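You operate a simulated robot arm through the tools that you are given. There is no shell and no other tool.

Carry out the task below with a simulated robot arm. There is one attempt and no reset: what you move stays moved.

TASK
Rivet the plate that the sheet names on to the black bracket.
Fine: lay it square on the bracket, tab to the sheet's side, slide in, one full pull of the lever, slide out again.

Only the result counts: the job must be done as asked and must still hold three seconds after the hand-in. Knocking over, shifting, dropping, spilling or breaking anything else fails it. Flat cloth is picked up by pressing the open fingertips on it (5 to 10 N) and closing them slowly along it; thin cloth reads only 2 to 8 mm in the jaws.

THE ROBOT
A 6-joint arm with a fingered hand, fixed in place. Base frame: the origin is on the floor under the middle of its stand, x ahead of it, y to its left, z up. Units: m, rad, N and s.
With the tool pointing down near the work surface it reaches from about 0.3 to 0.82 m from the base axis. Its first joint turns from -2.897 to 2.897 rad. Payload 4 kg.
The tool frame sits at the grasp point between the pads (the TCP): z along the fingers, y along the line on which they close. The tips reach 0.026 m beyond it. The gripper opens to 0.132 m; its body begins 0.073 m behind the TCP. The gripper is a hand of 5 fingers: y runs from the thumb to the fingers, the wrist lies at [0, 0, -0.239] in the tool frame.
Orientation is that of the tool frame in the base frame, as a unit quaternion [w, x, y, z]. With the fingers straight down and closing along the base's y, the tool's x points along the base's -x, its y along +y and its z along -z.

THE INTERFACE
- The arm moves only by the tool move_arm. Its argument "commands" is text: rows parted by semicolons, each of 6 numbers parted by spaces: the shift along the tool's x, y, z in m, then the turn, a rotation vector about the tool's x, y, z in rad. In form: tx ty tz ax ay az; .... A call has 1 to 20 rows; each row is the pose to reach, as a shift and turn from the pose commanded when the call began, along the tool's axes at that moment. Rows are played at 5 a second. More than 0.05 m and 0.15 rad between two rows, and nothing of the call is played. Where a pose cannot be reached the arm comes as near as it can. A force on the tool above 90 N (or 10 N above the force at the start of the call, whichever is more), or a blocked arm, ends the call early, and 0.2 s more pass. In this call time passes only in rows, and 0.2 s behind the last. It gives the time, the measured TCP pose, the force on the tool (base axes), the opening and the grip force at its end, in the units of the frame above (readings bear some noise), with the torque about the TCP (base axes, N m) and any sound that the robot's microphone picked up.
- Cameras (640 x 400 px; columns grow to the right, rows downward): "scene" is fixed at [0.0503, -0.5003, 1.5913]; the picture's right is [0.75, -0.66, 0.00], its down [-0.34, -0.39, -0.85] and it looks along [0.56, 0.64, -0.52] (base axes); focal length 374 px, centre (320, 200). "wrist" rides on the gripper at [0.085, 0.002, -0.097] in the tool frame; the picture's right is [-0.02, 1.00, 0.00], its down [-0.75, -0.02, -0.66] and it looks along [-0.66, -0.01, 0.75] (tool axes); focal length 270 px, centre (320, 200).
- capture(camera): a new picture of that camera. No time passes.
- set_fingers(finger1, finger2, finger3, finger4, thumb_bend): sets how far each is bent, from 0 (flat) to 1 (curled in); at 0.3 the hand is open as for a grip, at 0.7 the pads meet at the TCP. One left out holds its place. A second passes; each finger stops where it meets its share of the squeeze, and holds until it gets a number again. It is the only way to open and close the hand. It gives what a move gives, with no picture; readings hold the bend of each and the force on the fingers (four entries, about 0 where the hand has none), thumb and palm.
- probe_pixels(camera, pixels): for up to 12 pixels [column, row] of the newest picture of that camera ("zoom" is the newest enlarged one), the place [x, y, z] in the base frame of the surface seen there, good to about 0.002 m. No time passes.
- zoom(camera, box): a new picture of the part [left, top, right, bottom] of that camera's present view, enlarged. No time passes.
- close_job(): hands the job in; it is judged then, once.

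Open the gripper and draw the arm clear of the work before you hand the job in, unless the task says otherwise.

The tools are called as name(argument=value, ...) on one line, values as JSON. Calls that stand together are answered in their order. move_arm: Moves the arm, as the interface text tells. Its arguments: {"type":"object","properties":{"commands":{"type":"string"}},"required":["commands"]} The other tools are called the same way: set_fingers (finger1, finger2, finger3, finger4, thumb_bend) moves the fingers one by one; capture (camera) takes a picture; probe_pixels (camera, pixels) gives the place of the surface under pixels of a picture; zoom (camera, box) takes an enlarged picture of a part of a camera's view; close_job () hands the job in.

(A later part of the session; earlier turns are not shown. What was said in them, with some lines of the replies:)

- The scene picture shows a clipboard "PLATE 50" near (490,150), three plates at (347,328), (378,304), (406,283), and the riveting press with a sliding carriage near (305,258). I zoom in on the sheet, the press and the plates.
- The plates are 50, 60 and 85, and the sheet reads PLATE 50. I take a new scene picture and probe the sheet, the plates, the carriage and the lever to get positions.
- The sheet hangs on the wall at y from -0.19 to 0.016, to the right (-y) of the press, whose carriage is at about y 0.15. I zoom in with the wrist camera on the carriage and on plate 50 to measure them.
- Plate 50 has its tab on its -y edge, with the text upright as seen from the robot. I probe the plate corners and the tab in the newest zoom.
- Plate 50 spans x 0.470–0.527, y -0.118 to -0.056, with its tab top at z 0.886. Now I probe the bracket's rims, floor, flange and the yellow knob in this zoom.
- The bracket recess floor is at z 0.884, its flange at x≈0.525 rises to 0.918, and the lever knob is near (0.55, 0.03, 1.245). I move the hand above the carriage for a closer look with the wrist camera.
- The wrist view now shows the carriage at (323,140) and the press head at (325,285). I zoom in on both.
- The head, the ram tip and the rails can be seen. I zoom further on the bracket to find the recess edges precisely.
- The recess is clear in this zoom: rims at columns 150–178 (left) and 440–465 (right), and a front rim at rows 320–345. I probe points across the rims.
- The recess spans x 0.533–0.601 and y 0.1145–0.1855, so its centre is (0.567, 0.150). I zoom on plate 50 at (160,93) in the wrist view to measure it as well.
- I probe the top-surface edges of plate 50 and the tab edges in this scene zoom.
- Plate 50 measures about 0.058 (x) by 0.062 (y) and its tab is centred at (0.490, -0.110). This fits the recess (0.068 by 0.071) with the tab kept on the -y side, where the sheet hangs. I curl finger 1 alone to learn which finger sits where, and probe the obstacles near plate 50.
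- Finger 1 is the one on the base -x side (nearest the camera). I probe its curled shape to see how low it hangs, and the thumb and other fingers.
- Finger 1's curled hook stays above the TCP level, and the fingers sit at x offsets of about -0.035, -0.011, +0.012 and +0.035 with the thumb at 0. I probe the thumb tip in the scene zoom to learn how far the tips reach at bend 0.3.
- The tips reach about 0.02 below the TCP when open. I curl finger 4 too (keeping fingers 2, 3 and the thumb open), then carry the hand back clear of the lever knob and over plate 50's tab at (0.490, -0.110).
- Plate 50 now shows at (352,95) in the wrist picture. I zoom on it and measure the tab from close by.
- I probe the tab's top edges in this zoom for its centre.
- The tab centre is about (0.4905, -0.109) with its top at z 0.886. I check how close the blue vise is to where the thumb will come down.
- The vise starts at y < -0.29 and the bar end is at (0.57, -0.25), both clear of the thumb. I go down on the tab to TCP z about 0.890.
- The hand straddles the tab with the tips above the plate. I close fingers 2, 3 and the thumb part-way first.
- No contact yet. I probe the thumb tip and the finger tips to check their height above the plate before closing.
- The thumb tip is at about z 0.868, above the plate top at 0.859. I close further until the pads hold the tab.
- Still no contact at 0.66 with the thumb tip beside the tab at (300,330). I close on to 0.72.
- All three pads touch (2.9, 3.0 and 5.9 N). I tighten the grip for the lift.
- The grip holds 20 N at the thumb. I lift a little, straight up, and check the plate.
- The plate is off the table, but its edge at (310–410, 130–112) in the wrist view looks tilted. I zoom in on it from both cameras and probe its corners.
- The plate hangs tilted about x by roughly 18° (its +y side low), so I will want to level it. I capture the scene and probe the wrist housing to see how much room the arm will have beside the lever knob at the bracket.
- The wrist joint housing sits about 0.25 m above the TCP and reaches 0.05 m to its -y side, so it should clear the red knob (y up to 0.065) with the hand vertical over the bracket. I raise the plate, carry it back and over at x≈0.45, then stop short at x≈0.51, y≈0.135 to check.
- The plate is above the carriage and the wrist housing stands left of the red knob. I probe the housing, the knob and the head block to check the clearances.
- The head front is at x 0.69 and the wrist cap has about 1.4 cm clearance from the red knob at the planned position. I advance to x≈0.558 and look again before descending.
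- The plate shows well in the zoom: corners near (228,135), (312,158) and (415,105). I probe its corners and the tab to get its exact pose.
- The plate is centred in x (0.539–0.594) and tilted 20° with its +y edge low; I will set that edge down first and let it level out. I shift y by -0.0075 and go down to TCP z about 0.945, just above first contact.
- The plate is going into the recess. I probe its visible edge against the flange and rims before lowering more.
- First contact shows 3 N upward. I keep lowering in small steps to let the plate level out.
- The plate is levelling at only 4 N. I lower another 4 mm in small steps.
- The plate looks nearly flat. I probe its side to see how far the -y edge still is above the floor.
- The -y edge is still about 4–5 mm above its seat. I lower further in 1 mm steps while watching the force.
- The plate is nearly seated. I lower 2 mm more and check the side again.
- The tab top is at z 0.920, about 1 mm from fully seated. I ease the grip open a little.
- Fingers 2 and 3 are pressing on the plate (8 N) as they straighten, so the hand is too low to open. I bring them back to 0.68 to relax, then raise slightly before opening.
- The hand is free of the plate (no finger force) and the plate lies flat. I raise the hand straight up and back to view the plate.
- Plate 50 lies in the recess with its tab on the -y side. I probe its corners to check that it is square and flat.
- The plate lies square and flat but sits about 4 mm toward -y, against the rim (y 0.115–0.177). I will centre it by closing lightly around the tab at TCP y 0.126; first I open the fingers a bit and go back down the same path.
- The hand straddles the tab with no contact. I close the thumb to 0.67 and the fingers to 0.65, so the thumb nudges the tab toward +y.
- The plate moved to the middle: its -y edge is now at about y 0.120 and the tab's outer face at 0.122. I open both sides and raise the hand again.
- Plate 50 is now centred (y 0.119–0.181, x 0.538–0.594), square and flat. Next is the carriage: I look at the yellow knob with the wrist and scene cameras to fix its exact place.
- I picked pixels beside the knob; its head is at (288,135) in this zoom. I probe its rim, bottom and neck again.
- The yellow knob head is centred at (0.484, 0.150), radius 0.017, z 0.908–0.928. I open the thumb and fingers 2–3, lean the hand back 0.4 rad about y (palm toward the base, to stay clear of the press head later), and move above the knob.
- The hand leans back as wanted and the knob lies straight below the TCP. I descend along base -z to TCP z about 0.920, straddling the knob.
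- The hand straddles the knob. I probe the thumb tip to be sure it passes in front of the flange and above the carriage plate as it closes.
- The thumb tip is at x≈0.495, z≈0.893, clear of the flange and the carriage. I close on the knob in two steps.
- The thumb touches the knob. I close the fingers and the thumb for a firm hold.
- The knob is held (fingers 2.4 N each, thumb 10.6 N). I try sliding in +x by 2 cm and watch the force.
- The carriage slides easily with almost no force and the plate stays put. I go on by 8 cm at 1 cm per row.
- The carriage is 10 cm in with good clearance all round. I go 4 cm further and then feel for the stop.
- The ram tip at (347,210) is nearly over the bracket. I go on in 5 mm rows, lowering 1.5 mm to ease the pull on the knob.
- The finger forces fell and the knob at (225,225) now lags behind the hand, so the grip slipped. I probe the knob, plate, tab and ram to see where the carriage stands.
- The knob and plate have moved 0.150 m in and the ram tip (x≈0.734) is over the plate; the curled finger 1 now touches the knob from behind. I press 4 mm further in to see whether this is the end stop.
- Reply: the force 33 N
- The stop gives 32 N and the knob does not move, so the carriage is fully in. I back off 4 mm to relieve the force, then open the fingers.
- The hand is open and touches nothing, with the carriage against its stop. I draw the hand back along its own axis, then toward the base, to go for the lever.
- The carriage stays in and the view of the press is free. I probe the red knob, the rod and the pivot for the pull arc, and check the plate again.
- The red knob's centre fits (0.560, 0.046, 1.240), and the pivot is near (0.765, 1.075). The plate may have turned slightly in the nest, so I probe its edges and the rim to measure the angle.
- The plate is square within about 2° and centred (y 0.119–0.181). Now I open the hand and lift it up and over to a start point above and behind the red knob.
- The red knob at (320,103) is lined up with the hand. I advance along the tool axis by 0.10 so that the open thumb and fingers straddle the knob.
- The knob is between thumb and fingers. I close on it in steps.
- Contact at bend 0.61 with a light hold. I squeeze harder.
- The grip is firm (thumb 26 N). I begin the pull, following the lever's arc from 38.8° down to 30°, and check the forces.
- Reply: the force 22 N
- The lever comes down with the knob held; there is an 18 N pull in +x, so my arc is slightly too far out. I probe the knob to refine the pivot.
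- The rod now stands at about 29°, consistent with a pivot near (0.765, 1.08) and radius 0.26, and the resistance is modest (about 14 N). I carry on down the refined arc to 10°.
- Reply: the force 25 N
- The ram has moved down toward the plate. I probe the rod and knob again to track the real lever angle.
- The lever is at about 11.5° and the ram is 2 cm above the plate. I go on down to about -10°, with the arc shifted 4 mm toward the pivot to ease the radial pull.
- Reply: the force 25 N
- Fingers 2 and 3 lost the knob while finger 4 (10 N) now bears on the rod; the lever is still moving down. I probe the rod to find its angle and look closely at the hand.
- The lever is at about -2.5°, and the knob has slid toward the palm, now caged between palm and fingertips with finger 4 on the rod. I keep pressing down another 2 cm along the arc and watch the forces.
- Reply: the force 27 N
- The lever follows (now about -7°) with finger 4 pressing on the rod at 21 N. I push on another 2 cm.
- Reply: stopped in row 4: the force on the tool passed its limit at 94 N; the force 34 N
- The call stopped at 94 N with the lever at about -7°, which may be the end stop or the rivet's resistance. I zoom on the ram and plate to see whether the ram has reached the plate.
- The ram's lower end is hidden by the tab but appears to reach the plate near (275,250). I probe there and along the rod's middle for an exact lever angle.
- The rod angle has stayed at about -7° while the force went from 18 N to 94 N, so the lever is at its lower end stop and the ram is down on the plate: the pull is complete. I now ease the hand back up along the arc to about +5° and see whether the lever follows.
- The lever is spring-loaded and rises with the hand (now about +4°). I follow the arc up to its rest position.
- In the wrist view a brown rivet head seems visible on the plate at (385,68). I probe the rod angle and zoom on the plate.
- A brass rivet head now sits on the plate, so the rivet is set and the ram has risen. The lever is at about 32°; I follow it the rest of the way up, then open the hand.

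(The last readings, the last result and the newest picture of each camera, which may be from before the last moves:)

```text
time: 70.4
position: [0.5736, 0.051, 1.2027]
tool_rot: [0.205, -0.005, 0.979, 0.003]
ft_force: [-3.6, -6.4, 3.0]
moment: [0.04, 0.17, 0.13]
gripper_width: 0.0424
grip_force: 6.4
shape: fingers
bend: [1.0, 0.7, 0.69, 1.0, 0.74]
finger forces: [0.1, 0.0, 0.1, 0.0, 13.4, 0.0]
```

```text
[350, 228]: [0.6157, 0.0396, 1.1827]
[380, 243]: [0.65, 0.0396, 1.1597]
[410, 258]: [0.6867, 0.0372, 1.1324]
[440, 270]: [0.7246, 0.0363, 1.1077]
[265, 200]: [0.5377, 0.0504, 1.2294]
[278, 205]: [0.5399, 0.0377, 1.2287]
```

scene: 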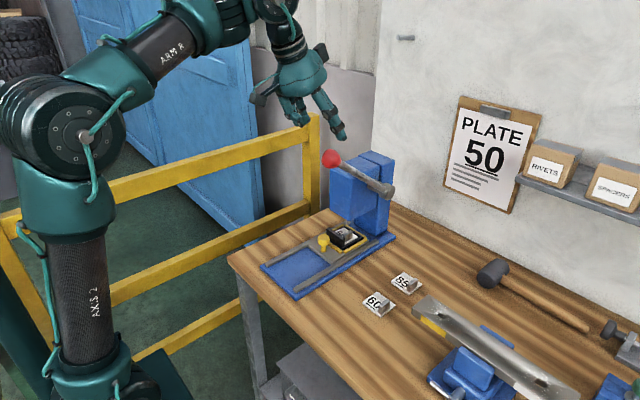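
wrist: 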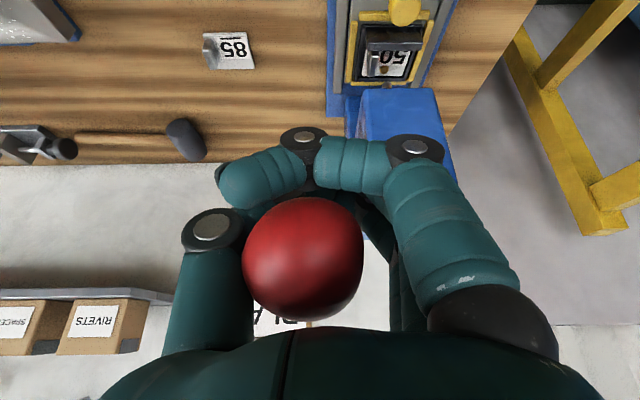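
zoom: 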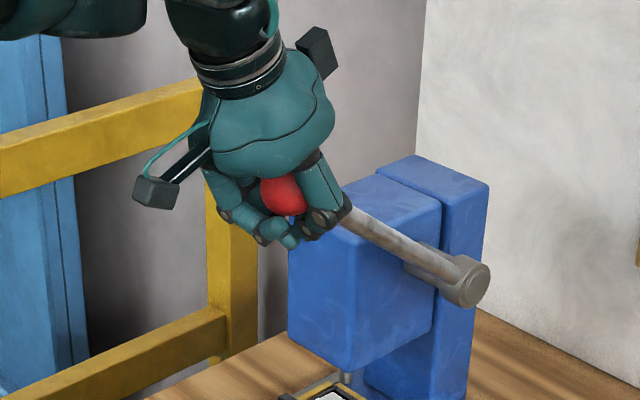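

The lever is at about 35° and only the thumb presses lightly on the knob. I open the thumb and fingers 2–3 to let it go.

set_fingers(finger2=0.4, finger3=0.4, thumb_bend=0.4)

zoom(camera="scene", box=[280, 100, 400, 230])

probe_pixels(camera="zoom", pixels=[[360, 228], [380, 238], [410, 255], [440, 270], [275, 200], [285, 205]])

capture(camera="wrist")

```text
time: 71.4
position: [0.5747, 0.0525, 1.2023]
tool_rot: [0.206, -0.005, 0.978, 0.003]
ft_force: [0.0, -0.3, 0.1]
moment: [0.03, 0.0, 0.01]
gripper_width: 0.0585
grip_force: 0.1
shape: fingers
bend: [1.0, 0.4, 0.4, 1.0, 0.4]
finger forces: [0.0, 0.0, 0.0, 0.1, 0.0, 0.0]
```

```text
3.08 times, centred on (340, 165) of scene
```

zoom: 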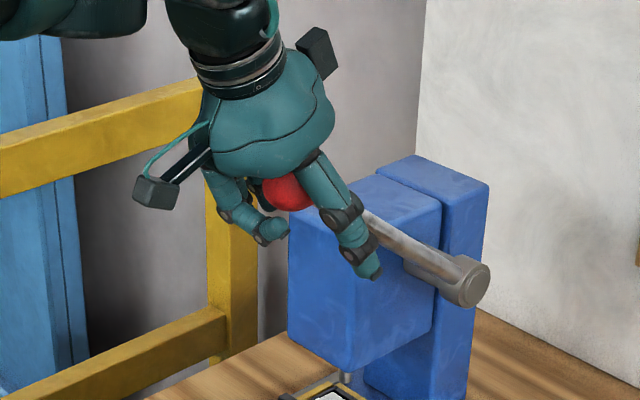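

```text
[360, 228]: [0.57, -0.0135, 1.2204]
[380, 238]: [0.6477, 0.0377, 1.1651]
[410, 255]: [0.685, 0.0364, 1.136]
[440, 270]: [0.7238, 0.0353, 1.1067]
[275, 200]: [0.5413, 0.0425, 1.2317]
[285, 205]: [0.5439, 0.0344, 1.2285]
```

```text
taken
```

wrist: 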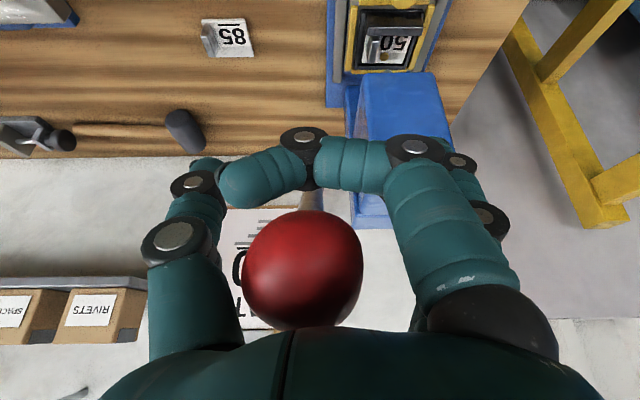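

The lever is free, near its rest position (37.5°), and no forces act on the hand. I withdraw along the hand's own axis, then away toward the base.

move_arm(commands="0 0 -0.015 0 0 0; 0 0 -0.035 0 0 0; 0 0 -0.06 0 0 0; 0 0 -0.09 0 0 0; 0 0 -0.12 0 0 0; 0.035 0 -0.14 0 0 0; 0.075 0 -0.155 0 0 0; 0.075 0 -0.155 0 0 0")

capture(camera="scene")

zoom(camera="scene", box=[300, 140, 400, 260])

```text
time: 73.2
position: [0.4432, 0.0472, 1.3151]
tool_rot: [0.206, -0.004, 0.978, 0.003]
ft_force: [-1.0, 0.4, -0.5]
moment: [-0.01, -0.02, 0.0]
gripper_width: 0.0582
grip_force: 0.1
shape: fingers
bend: [1.0, 0.4, 0.4, 1.0, 0.4]
finger forces: [0.1, 0.1, 0.0, 0.0, 0.0, 0.0]
```

```text
taken
```

scene: 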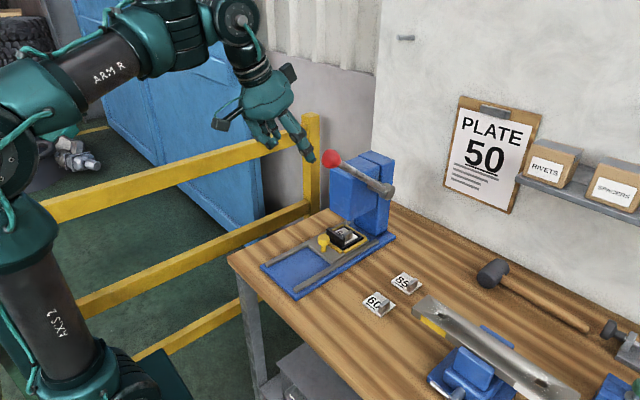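

```text
3.33 times, centred on (350, 200) of scene
```

zoom: 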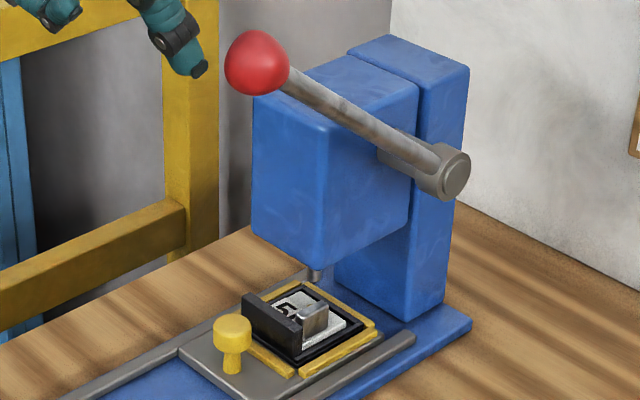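

The lever is back at rest, the rivet is in, and the carriage is still in at the stop. I bring the hand down behind the carriage at y 0.15, z 1.03.

move_arm(commands="0.0213 0.03 0.0235 0 0 0; 0.0353 0.06 0.0555 0 0 0; 0.0468 0.085 0.0941 0 0 0; 0.0583 0.1028 0.1327 0 0 0; 0.0718 0.1028 0.1759 0 0 0; 0.0853 0.1028 0.2191 0 0 0; 0.0948 0.1028 0.2532 0 0 0; 0.0963 0.1028 0.2689 0 0 0; 0.0963 0.1028 0.2689 0 0 0")

capture(camera="wrist")

zoom(camera="scene", box=[310, 220, 370, 265])

probe_pixels(camera="zoom", pixels=[[145, 185], [110, 185], [180, 185], [145, 170], [145, 205], [145, 250], [330, 150], [385, 210], [290, 255], [280, 120]])

```text
time: 75.2
position: [0.4627, 0.1526, 1.0288]
tool_rot: [0.206, -0.005, 0.979, 0.005]
ft_force: [0.0, -0.1, -0.2]
moment: [-0.02, 0.01, 0.0]
gripper_width: 0.0587
grip_force: 0.0
shape: fingers
bend: [1.0, 0.4, 0.4, 1.0, 0.4]
finger forces: [0.0, 0.0, 0.0, 0.0, 0.0, 0.0]
```

```text
taken
```

wrist: 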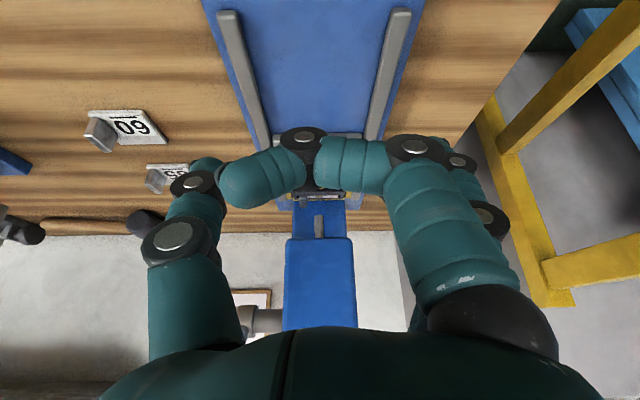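

```text
8.89 times, centred on (340, 242) of scene
```

zoom: 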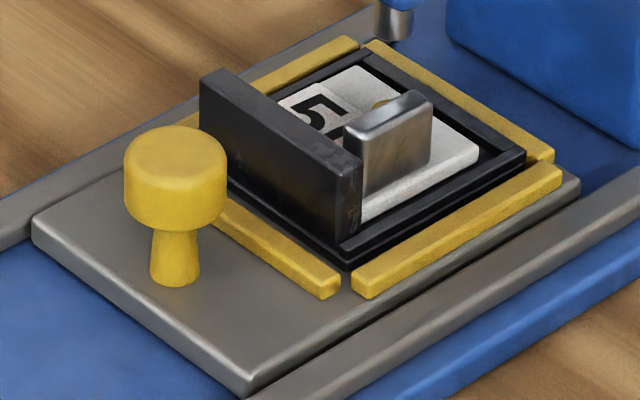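

```text
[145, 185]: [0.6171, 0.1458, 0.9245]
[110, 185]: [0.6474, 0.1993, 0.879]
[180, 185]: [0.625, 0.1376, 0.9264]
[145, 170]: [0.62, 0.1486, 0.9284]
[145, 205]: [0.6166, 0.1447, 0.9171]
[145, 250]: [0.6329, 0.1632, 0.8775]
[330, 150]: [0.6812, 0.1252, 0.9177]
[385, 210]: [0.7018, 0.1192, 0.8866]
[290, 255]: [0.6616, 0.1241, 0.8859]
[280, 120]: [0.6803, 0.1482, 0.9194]
```

The yellow knob is at (0.633, 0.150). I open to 0.42, move forward and come down along the hand axis, stopping 3 cm short to check.

set_fingers(finger2=0.42, finger3=0.42, thumb_bend=0.42)

move_arm(commands="-0.0366 -0.001 0.0161 0 0 0; -0.0732 -0.002 0.0322 0 0 0; -0.1092 -0.0026 0.0501 0 0 0; -0.1092 -0.0026 0.0801 0 0 0; -0.1092 -0.0026 0.1101 0 0 0; -0.1092 -0.0026 0.1401 0 0 0; -0.1092 -0.0026 0.1401 0 0 0")

zoom(camera="scene", box=[290, 180, 380, 280])

capture(camera="wrist")

```text
time: 76.2
position: [0.4628, 0.1524, 1.0301]
tool_rot: [0.206, -0.005, 0.979, 0.003]
ft_force: [-0.6, -1.1, -0.1]
moment: [0.03, 0.0, -0.01]
gripper_width: 0.0577
grip_force: 0.0
shape: fingers
bend: [1.0, 0.42, 0.42, 1.0, 0.42]
finger forces: [0.0, 0.1, 0.0, 0.0, 0.0, 0.1]
```

```text
time: 77.8
position: [0.6187, 0.1537, 0.9438]
tool_rot: [0.207, -0.005, 0.978, 0.004]
ft_force: [-0.2, -0.4, 0.2]
moment: [-0.01, 0.04, 0.01]
gripper_width: 0.0576
grip_force: 0.2
shape: fingers
bend: [1.0, 0.42, 0.42, 1.0, 0.42]
finger forces: [0.0, 0.1, 0.1, 0.0, 0.0, 0.0]
```

```text
4.00 times, centred on (335, 230) of scene
```

zoom: 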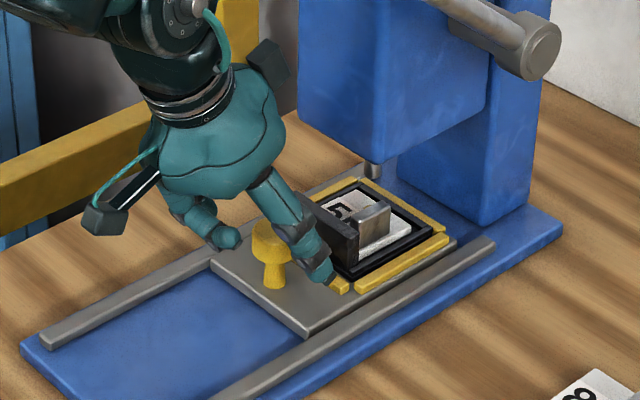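

```text
taken
```

wrist: 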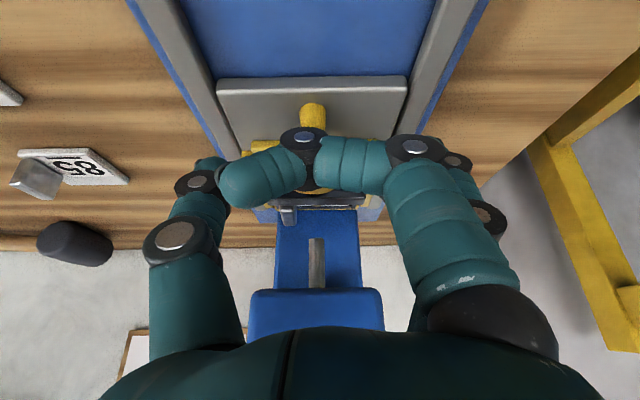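

The hand is around the knob, 3.5 mm too far in +y. I correct that and go the last 2.7 cm down.

move_arm(commands="0 -0.002 0.01 0 0 0; 0 -0.0035 0.02 0 0 0; 0 -0.0035 0.0275 0 0 0; 0 -0.0035 0.0275 0 0 0")

zoom(camera="scene", box=[300, 200, 370, 275])

probe_pixels(camera="zoom", pixels=[[205, 235], [190, 245], [300, 275], [315, 290], [330, 295], [290, 230], [250, 300]])

```text
time: 78.8
position: [0.63, 0.1506, 0.9219]
tool_rot: [0.206, -0.005, 0.978, 0.004]
ft_force: [-0.2, -0.7, -0.3]
moment: [-0.02, 0.01, 0.01]
gripper_width: 0.0574
grip_force: 0.1
shape: fingers
bend: [1.0, 0.42, 0.42, 1.0, 0.42]
finger forces: [0.0, 0.0, 0.1, 0.1, 0.0, 0.0]
```

```text
5.33 times, centred on (335, 238) of scene
```

zoom: 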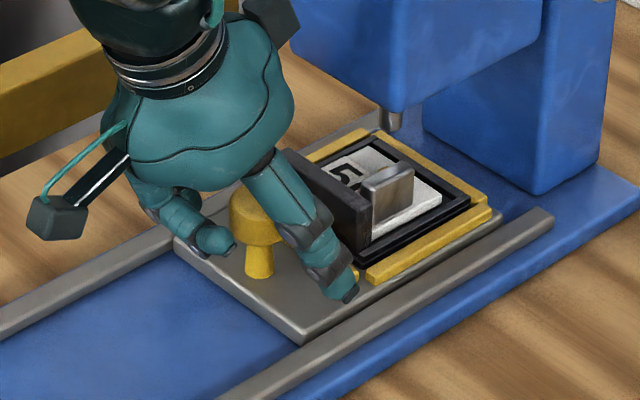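

```text
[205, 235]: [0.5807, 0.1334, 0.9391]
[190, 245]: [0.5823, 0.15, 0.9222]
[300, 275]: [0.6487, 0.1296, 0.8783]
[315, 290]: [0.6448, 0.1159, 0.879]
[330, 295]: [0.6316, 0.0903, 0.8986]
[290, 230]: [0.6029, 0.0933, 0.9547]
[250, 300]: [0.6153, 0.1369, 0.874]
```

The TCP is at (0.630, 0.1506, 0.922). I lower it 3 mm more and close on the knob.

move_arm(commands="0.0006 0 0.0014 0 0 0; 0.0012 0 0.0028 0 0 0")

set_fingers(finger2=0.6, finger3=0.6, thumb_bend=0.6)

set_fingers(finger2=0.71, finger3=0.71, thumb_bend=0.7)

zoom(camera="scene", box=[300, 200, 370, 275])

```text
time: 79.4
position: [0.6301, 0.1496, 0.9175]
tool_rot: [0.206, -0.005, 0.979, 0.003]
ft_force: [1.0, -0.6, 0.1]
moment: [0.0, -0.03, -0.01]
gripper_width: 0.0572
grip_force: 0.1
shape: fingers
bend: [1.0, 0.42, 0.42, 1.0, 0.42]
finger forces: [0.1, 0.0, 0.0, 0.1, 0.0, 0.0]
```

```text
time: 80.4
position: [0.6301, 0.1499, 0.9185]
tool_rot: [0.206, -0.005, 0.978, 0.004]
ft_force: [0.1, -0.2, 0.0]
moment: [-0.02, 0.01, -0.01]
gripper_width: 0.0481
grip_force: 0.1
shape: fingers
bend: [1.0, 0.6, 0.6, 1.0, 0.6]
finger forces: [0.0, 0.0, 0.1, 0.0, 0.1, 0.0]
```

```text
time: 81.4
position: [0.63, 0.1491, 0.9172]
tool_rot: [0.206, -0.005, 0.979, 0.004]
ft_force: [-0.4, -4.3, -6.9]
moment: [0.04, 0.07, 0.01]
gripper_width: 0.0463
grip_force: 9.0
shape: fingers
bend: [1.0, 0.68, 0.67, 1.0, 0.66]
finger forces: [0.1, 3.0, 3.9, 0.0, 11.0, 0.0]
```

```text
5.33 times, centred on (335, 238) of scene
```

zoom: 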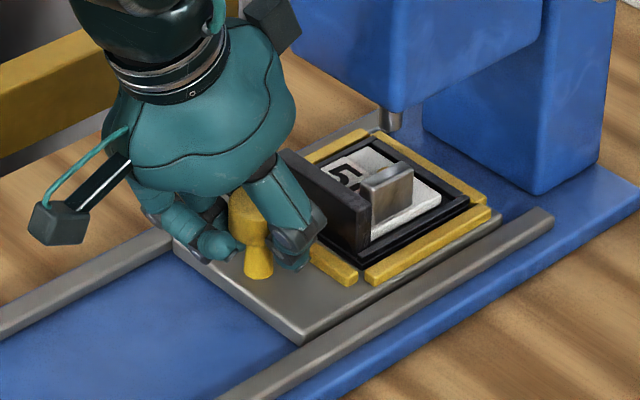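

The knob is held as before. I pull the carriage out 3 cm first and check that it follows.

move_arm(commands="0.0046 0.0001 -0.002 0 0 0; 0.0092 0.0002 -0.004 0 0 0; 0.0183 0.0005 -0.0081 0 0 0; 0.0275 0.0007 -0.0121 0 0 0")

zoom(camera="scene", box=[290, 200, 370, 285])

```text
time: 82.4
position: [0.5995, 0.1505, 0.9179]
tool_rot: [0.205, -0.005, 0.979, 0.003]
ft_force: [-0.4, -5.7, -9.0]
moment: [0.04, 0.06, -0.04]
gripper_width: 0.0462
grip_force: 8.1
shape: fingers
bend: [1.0, 0.68, 0.67, 1.0, 0.66]
finger forces: [0.0, 2.7, 3.9, 0.0, 11.6, 0.0]
```

```text
4.71 times, centred on (330, 242) of scene
```

zoom: 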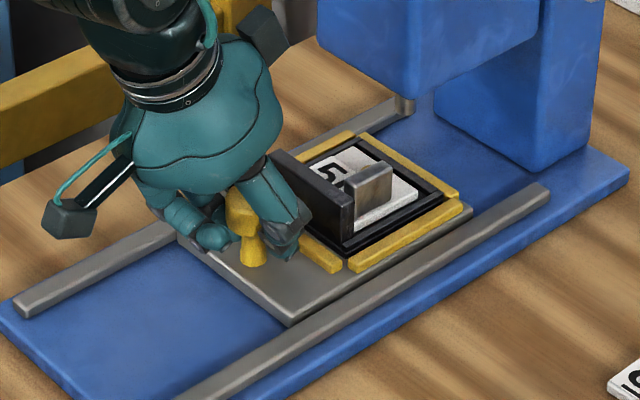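

The carriage follows with little force. I pull it 10 cm further at 1 cm per row.

move_arm(commands="0.0092 0.0002 -0.0036 0 0 0; 0.0183 0.0005 -0.0077 0 0 0; 0.0275 0.0007 -0.0117 0 0 0; 0.0366 0.001 -0.0157 0 0 0; 0.0458 0.0012 -0.0198 0 0 0; 0.0549 0.0014 -0.0238 0 0 0; 0.0641 0.0017 -0.0278 0 0 0; 0.0732 0.0019 -0.0319 0 0 0; 0.0824 0.0022 -0.0359 0 0 0; 0.0915 0.0024 -0.0399 0 0 0")

zoom(camera="scene", box=[250, 200, 350, 300])

```text
time: 84.6
position: [0.4999, 0.1509, 0.9171]
tool_rot: [0.205, -0.005, 0.979, 0.003]
ft_force: [0.9, -7.6, -8.6]
moment: [0.02, 0.02, -0.01]
gripper_width: 0.0462
grip_force: 9.6
shape: fingers
bend: [1.0, 0.69, 0.68, 1.0, 0.66]
finger forces: [0.1, 2.3, 4.0, 0.0, 12.6, 0.0]
```

```text
4.00 times, centred on (300, 250) of scene
```

zoom: 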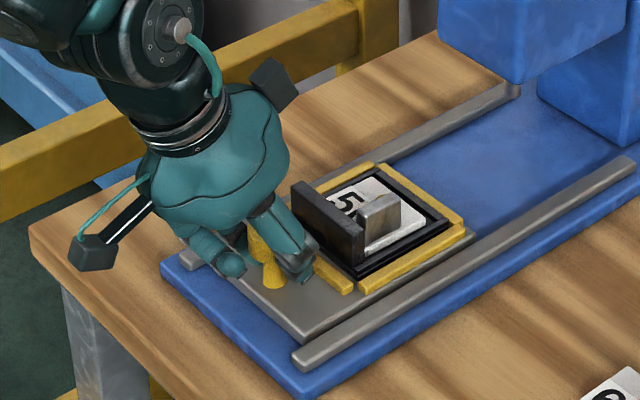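

About 2 cm remain to the start position (knob at 0.484). I pull on slowly and feel for the outer stop.

move_arm(commands="0.0046 0.0001 -0.002 0 0 0; 0.0092 0.0002 -0.004 0 0 0; 0.0128 0.0003 -0.0056 0 0 0; 0.0155 0.0004 -0.0068 0 0 0")

move_arm(commands="0.0014 0 -0.0006 0 0 0; 0.0028 0 -0.0012 0 0 0")

zoom(camera="scene", box=[250, 210, 340, 300])

probe_pixels(camera="zoom", pixels=[[262, 250], [300, 215], [340, 255], [400, 225], [450, 205], [355, 180], [205, 330], [180, 295]])

```text
time: 85.6
position: [0.4831, 0.1524, 0.9184]
tool_rot: [0.206, -0.005, 0.979, 0.004]
ft_force: [0.8, -9.6, -9.0]
moment: [0.01, 0.07, -0.04]
gripper_width: 0.0464
grip_force: 9.6
shape: fingers
bend: [1.0, 0.69, 0.68, 1.0, 0.66]
finger forces: [0.0, 2.0, 4.0, 0.1, 13.6, 0.1]
```

```text
time: 86.2
position: [0.4814, 0.152, 0.9191]
tool_rot: [0.207, -0.005, 0.978, 0.004]
ft_force: [3.1, -7.3, -8.6]
moment: [-0.01, 0.06, -0.01]
gripper_width: 0.0463
grip_force: 9.5
shape: fingers
bend: [1.0, 0.69, 0.68, 1.0, 0.66]
finger forces: [0.1, 2.0, 4.7, 0.0, 12.4, 0.0]
```

```text
4.44 times, centred on (295, 255) of scene
```

zoom: 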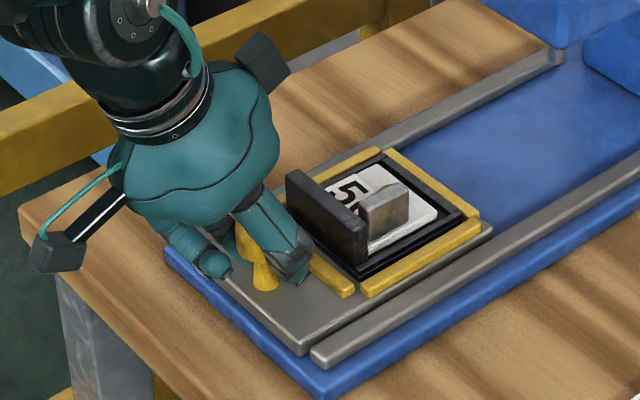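

```text
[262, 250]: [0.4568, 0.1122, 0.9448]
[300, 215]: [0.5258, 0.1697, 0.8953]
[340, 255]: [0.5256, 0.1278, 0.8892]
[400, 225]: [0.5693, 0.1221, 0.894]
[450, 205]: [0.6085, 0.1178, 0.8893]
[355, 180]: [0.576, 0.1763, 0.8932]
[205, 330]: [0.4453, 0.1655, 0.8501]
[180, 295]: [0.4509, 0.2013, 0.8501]
```

The x force begins to rise (3 N). I pull 3 mm more to confirm the stop.

move_arm(commands="0.0014 0 -0.0006 0 0 0; 0.0028 0 -0.0012 0 0 0")

zoom(camera="scene", box=[250, 210, 340, 300])

probe_pixels(camera="zoom", pixels=[[345, 195], [295, 180], [470, 200], [385, 155], [440, 210], [385, 168], [300, 345], [270, 330], [310, 350], [260, 325]])

```text
time: 86.8
position: [0.4787, 0.1507, 0.9187]
tool_rot: [0.207, -0.004, 0.978, 0.004]
ft_force: [17.7, -6.6, -7.8]
moment: [0.0, -0.14, 0.06]
gripper_width: 0.0465
grip_force: 11.2
shape: fingers
bend: [1.0, 0.69, 0.67, 1.0, 0.66]
finger forces: [0.0, 1.6, 7.9, 0.0, 13.0, 0.1]
```

```text
4.44 times, centred on (295, 255) of scene
```

zoom: 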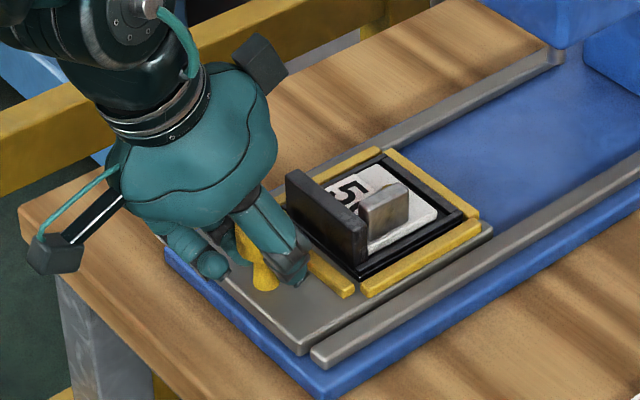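

```text
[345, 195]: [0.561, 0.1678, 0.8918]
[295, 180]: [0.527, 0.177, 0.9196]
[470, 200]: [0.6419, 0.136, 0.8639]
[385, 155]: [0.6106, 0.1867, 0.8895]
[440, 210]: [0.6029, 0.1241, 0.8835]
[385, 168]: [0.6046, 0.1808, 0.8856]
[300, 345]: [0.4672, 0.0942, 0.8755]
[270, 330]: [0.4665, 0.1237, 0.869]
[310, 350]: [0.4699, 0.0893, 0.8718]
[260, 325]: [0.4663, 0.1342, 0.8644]
```

The force rises to 18 N with no more movement, so the carriage is fully out at its stop. I relax 3 mm, open the fingers and check.

move_arm(commands="-0.0014 0 0.0006 0 0 0; -0.0028 0 0.0012 0 0 0")

set_fingers(finger2=0.6, finger3=0.6, thumb_bend=0.6)

set_fingers(finger2=0.42, finger3=0.42, thumb_bend=0.42)

zoom(camera="scene", box=[250, 210, 340, 300])

```text
time: 87.4
position: [0.4799, 0.1516, 0.9175]
tool_rot: [0.205, -0.005, 0.979, 0.003]
ft_force: [8.3, -4.4, -2.9]
moment: [0.02, -0.02, 0.07]
gripper_width: 0.0462
grip_force: 9.7
shape: fingers
bend: [1.0, 0.7, 0.67, 1.0, 0.66]
finger forces: [0.0, 2.6, 5.4, 0.1, 10.7, 0.0]
```

```text
time: 88.4
position: [0.4798, 0.1507, 0.9178]
tool_rot: [0.207, -0.004, 0.978, 0.003]
ft_force: [0.7, -0.4, 0.2]
moment: [0.01, -0.02, -0.01]
gripper_width: 0.048
grip_force: 0.0
shape: fingers
bend: [1.0, 0.6, 0.6, 1.0, 0.6]
finger forces: [0.0, 0.0, 0.0, 0.0, 0.0, 0.0]
```

```text
time: 89.4
position: [0.4807, 0.1512, 0.9174]
tool_rot: [0.206, -0.005, 0.978, 0.003]
ft_force: [-0.7, 1.1, 0.8]
moment: [0.0, 0.0, 0.04]
gripper_width: 0.0572
grip_force: 0.0
shape: fingers
bend: [1.0, 0.42, 0.42, 1.0, 0.42]
finger forces: [0.1, 0.0, 0.0, 0.0, 0.0, 0.0]
```

```text
4.44 times, centred on (295, 255) of scene
```

zoom: 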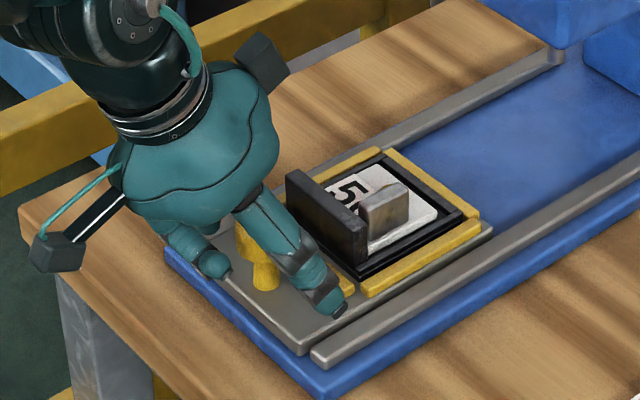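

Nothing touches the hand now. I draw it back along its axis and up, clear of the work.

move_arm(commands="0 0 -0.02 0 0 0; 0 0 -0.045 0 0 0; 0 0 -0.075 0 0 0; 0 0 -0.11 0 0 0; 0 0 -0.15 0 0 0; 0 0 -0.19 0 0 0; 0 0 -0.22 0 0 0; 0 0 -0.22 0 0 0")

set_fingers(finger1=0.3, finger2=0.3, finger3=0.3, finger4=0.3, thumb_bend=0.3)

capture(camera="wrist")

capture(camera="scene")

zoom(camera="scene", box=[265, 225, 335, 295])

```text
time: 91.2
position: [0.3933, 0.1483, 1.12]
tool_rot: [0.206, -0.005, 0.979, 0.004]
ft_force: [-0.5, -0.5, 0.2]
moment: [0.04, -0.03, 0.0]
gripper_width: 0.0571
grip_force: 0.1
shape: fingers
bend: [1.0, 0.42, 0.42, 1.0, 0.42]
finger forces: [0.0, 0.0, 0.1, 0.1, 0.1, 0.0]
```

```text
time: 92.2
position: [0.3938, 0.1489, 1.1212]
tool_rot: [0.206, -0.005, 0.979, 0.003]
ft_force: [-0.2, -0.7, 0.2]
moment: [0.01, -0.04, -0.02]
gripper_width: 0.1381
grip_force: 0.1
shape: fingers
bend: [0.3, 0.3, 0.3, 0.3, 0.3]
finger forces: [0.0, 0.0, 0.1, 0.0, 0.1, 0.1]
```

```text
taken
```

wrist: 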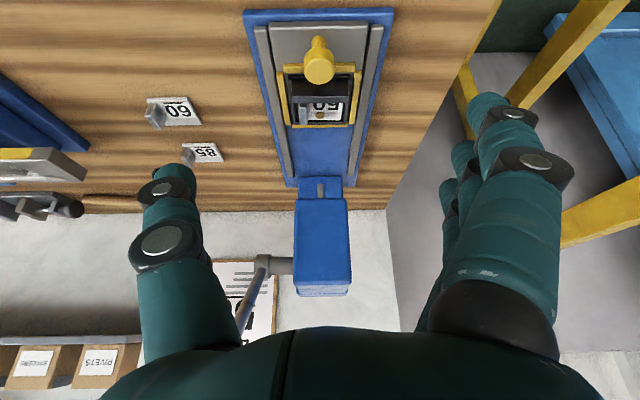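

```text
taken
```

scene: 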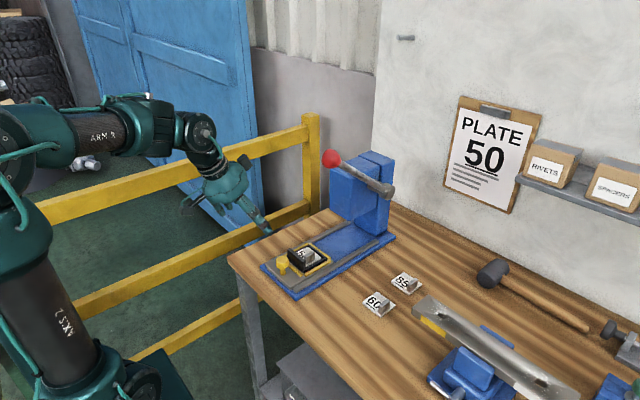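

```text
5.71 times, centred on (300, 260) of scene
```

zoom: 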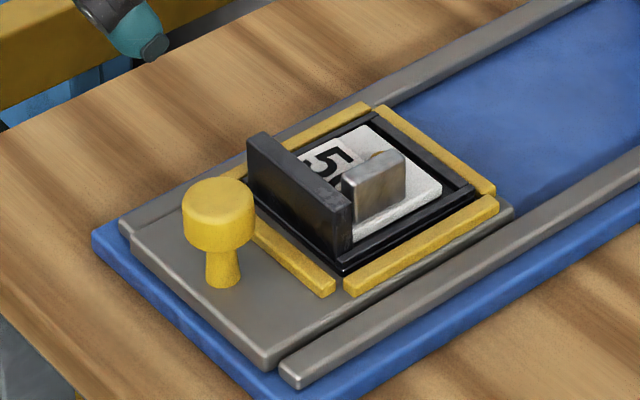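

The carriage is out, the rivet sits on the plate, and the lever is up. I probe the final carriage and plate positions and compare them with the start.

probe_pixels(camera="zoom", pixels=[[218, 200], [185, 200], [250, 200], [362, 130], [438, 188], [355, 240], [380, 160], [345, 215], [480, 195], [300, 165], [378, 110], [265, 355]])

zoom(camera="wrist", box=[270, 50, 370, 140])

zoom(camera="scene", box=[300, 130, 420, 250])

```text
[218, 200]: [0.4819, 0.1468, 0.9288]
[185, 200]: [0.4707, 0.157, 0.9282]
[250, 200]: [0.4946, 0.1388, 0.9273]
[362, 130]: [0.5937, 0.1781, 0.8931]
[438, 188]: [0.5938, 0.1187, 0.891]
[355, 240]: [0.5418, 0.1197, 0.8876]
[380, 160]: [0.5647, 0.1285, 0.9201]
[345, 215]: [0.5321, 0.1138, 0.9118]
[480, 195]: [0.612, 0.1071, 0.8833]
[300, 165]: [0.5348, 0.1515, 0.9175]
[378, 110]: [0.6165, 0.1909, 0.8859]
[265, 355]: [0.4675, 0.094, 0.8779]
```

```text
4.44 times, centred on (320, 95) of wrist
```

zoom: 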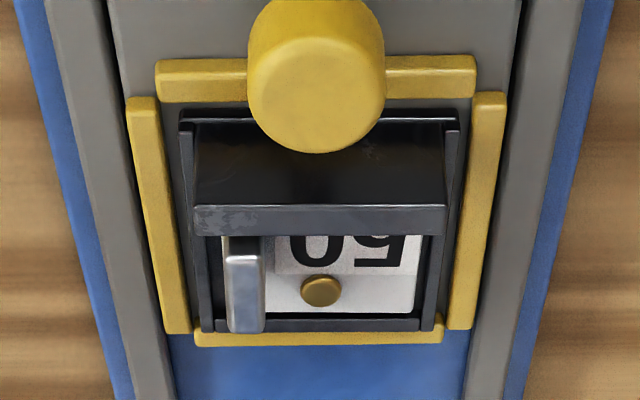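

```text
3.33 times, centred on (360, 190) of scene
```

zoom: 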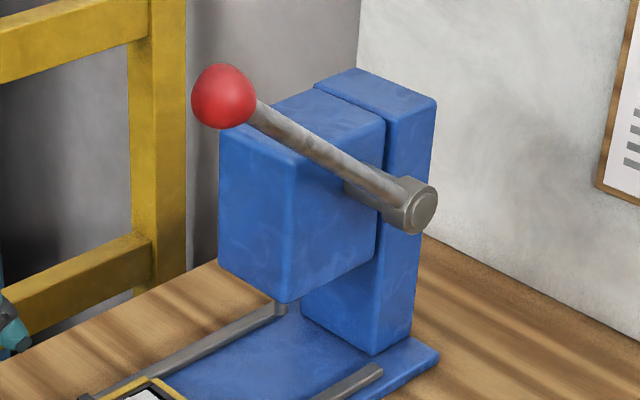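

Everything checks out. Plate 50 is riveted to the bracket, square (x to 0.594, y 0.119–0.179) with its tab on the sheet's side. The carriage is back at its start, the lever is up, the other plates are untouched, and the hand is open and clear. I hand the job in.

close_job()

```text
The job is handed in.
```

Plate 50 is riveted to the black bracket, and I have handed the job in. The hand-in gave no verdict, so everything below comes from my own checks.

- **Plate:** it lies flat and centred in the bracket, square to within about 2–3°. A brass rivet head shows on it.
- **Tab side:** I took "the sheet's side" to mean the right of the press as seen from the robot (-y), because the sheet hangs there. With the tab toward the wall, the ram would have hit it.
- **Lever:** I made one pull, down until the lever stopped moving and the force reached the 94 N cut-off. It then rose back to rest. My grip on the knob slipped partway, so the last part was pressed on the rod, but the lever did not come back up in between.
- **Carriage:** I slid it in to its stop and then out to its outer stop, where it started.
- **Plate shift while placing:** the plate ended up about 4 mm off-centre when I first released it. I nudged it back to the middle before riveting.

Plates 60 and 85 were not touched, and the hand is open and clear of the work.
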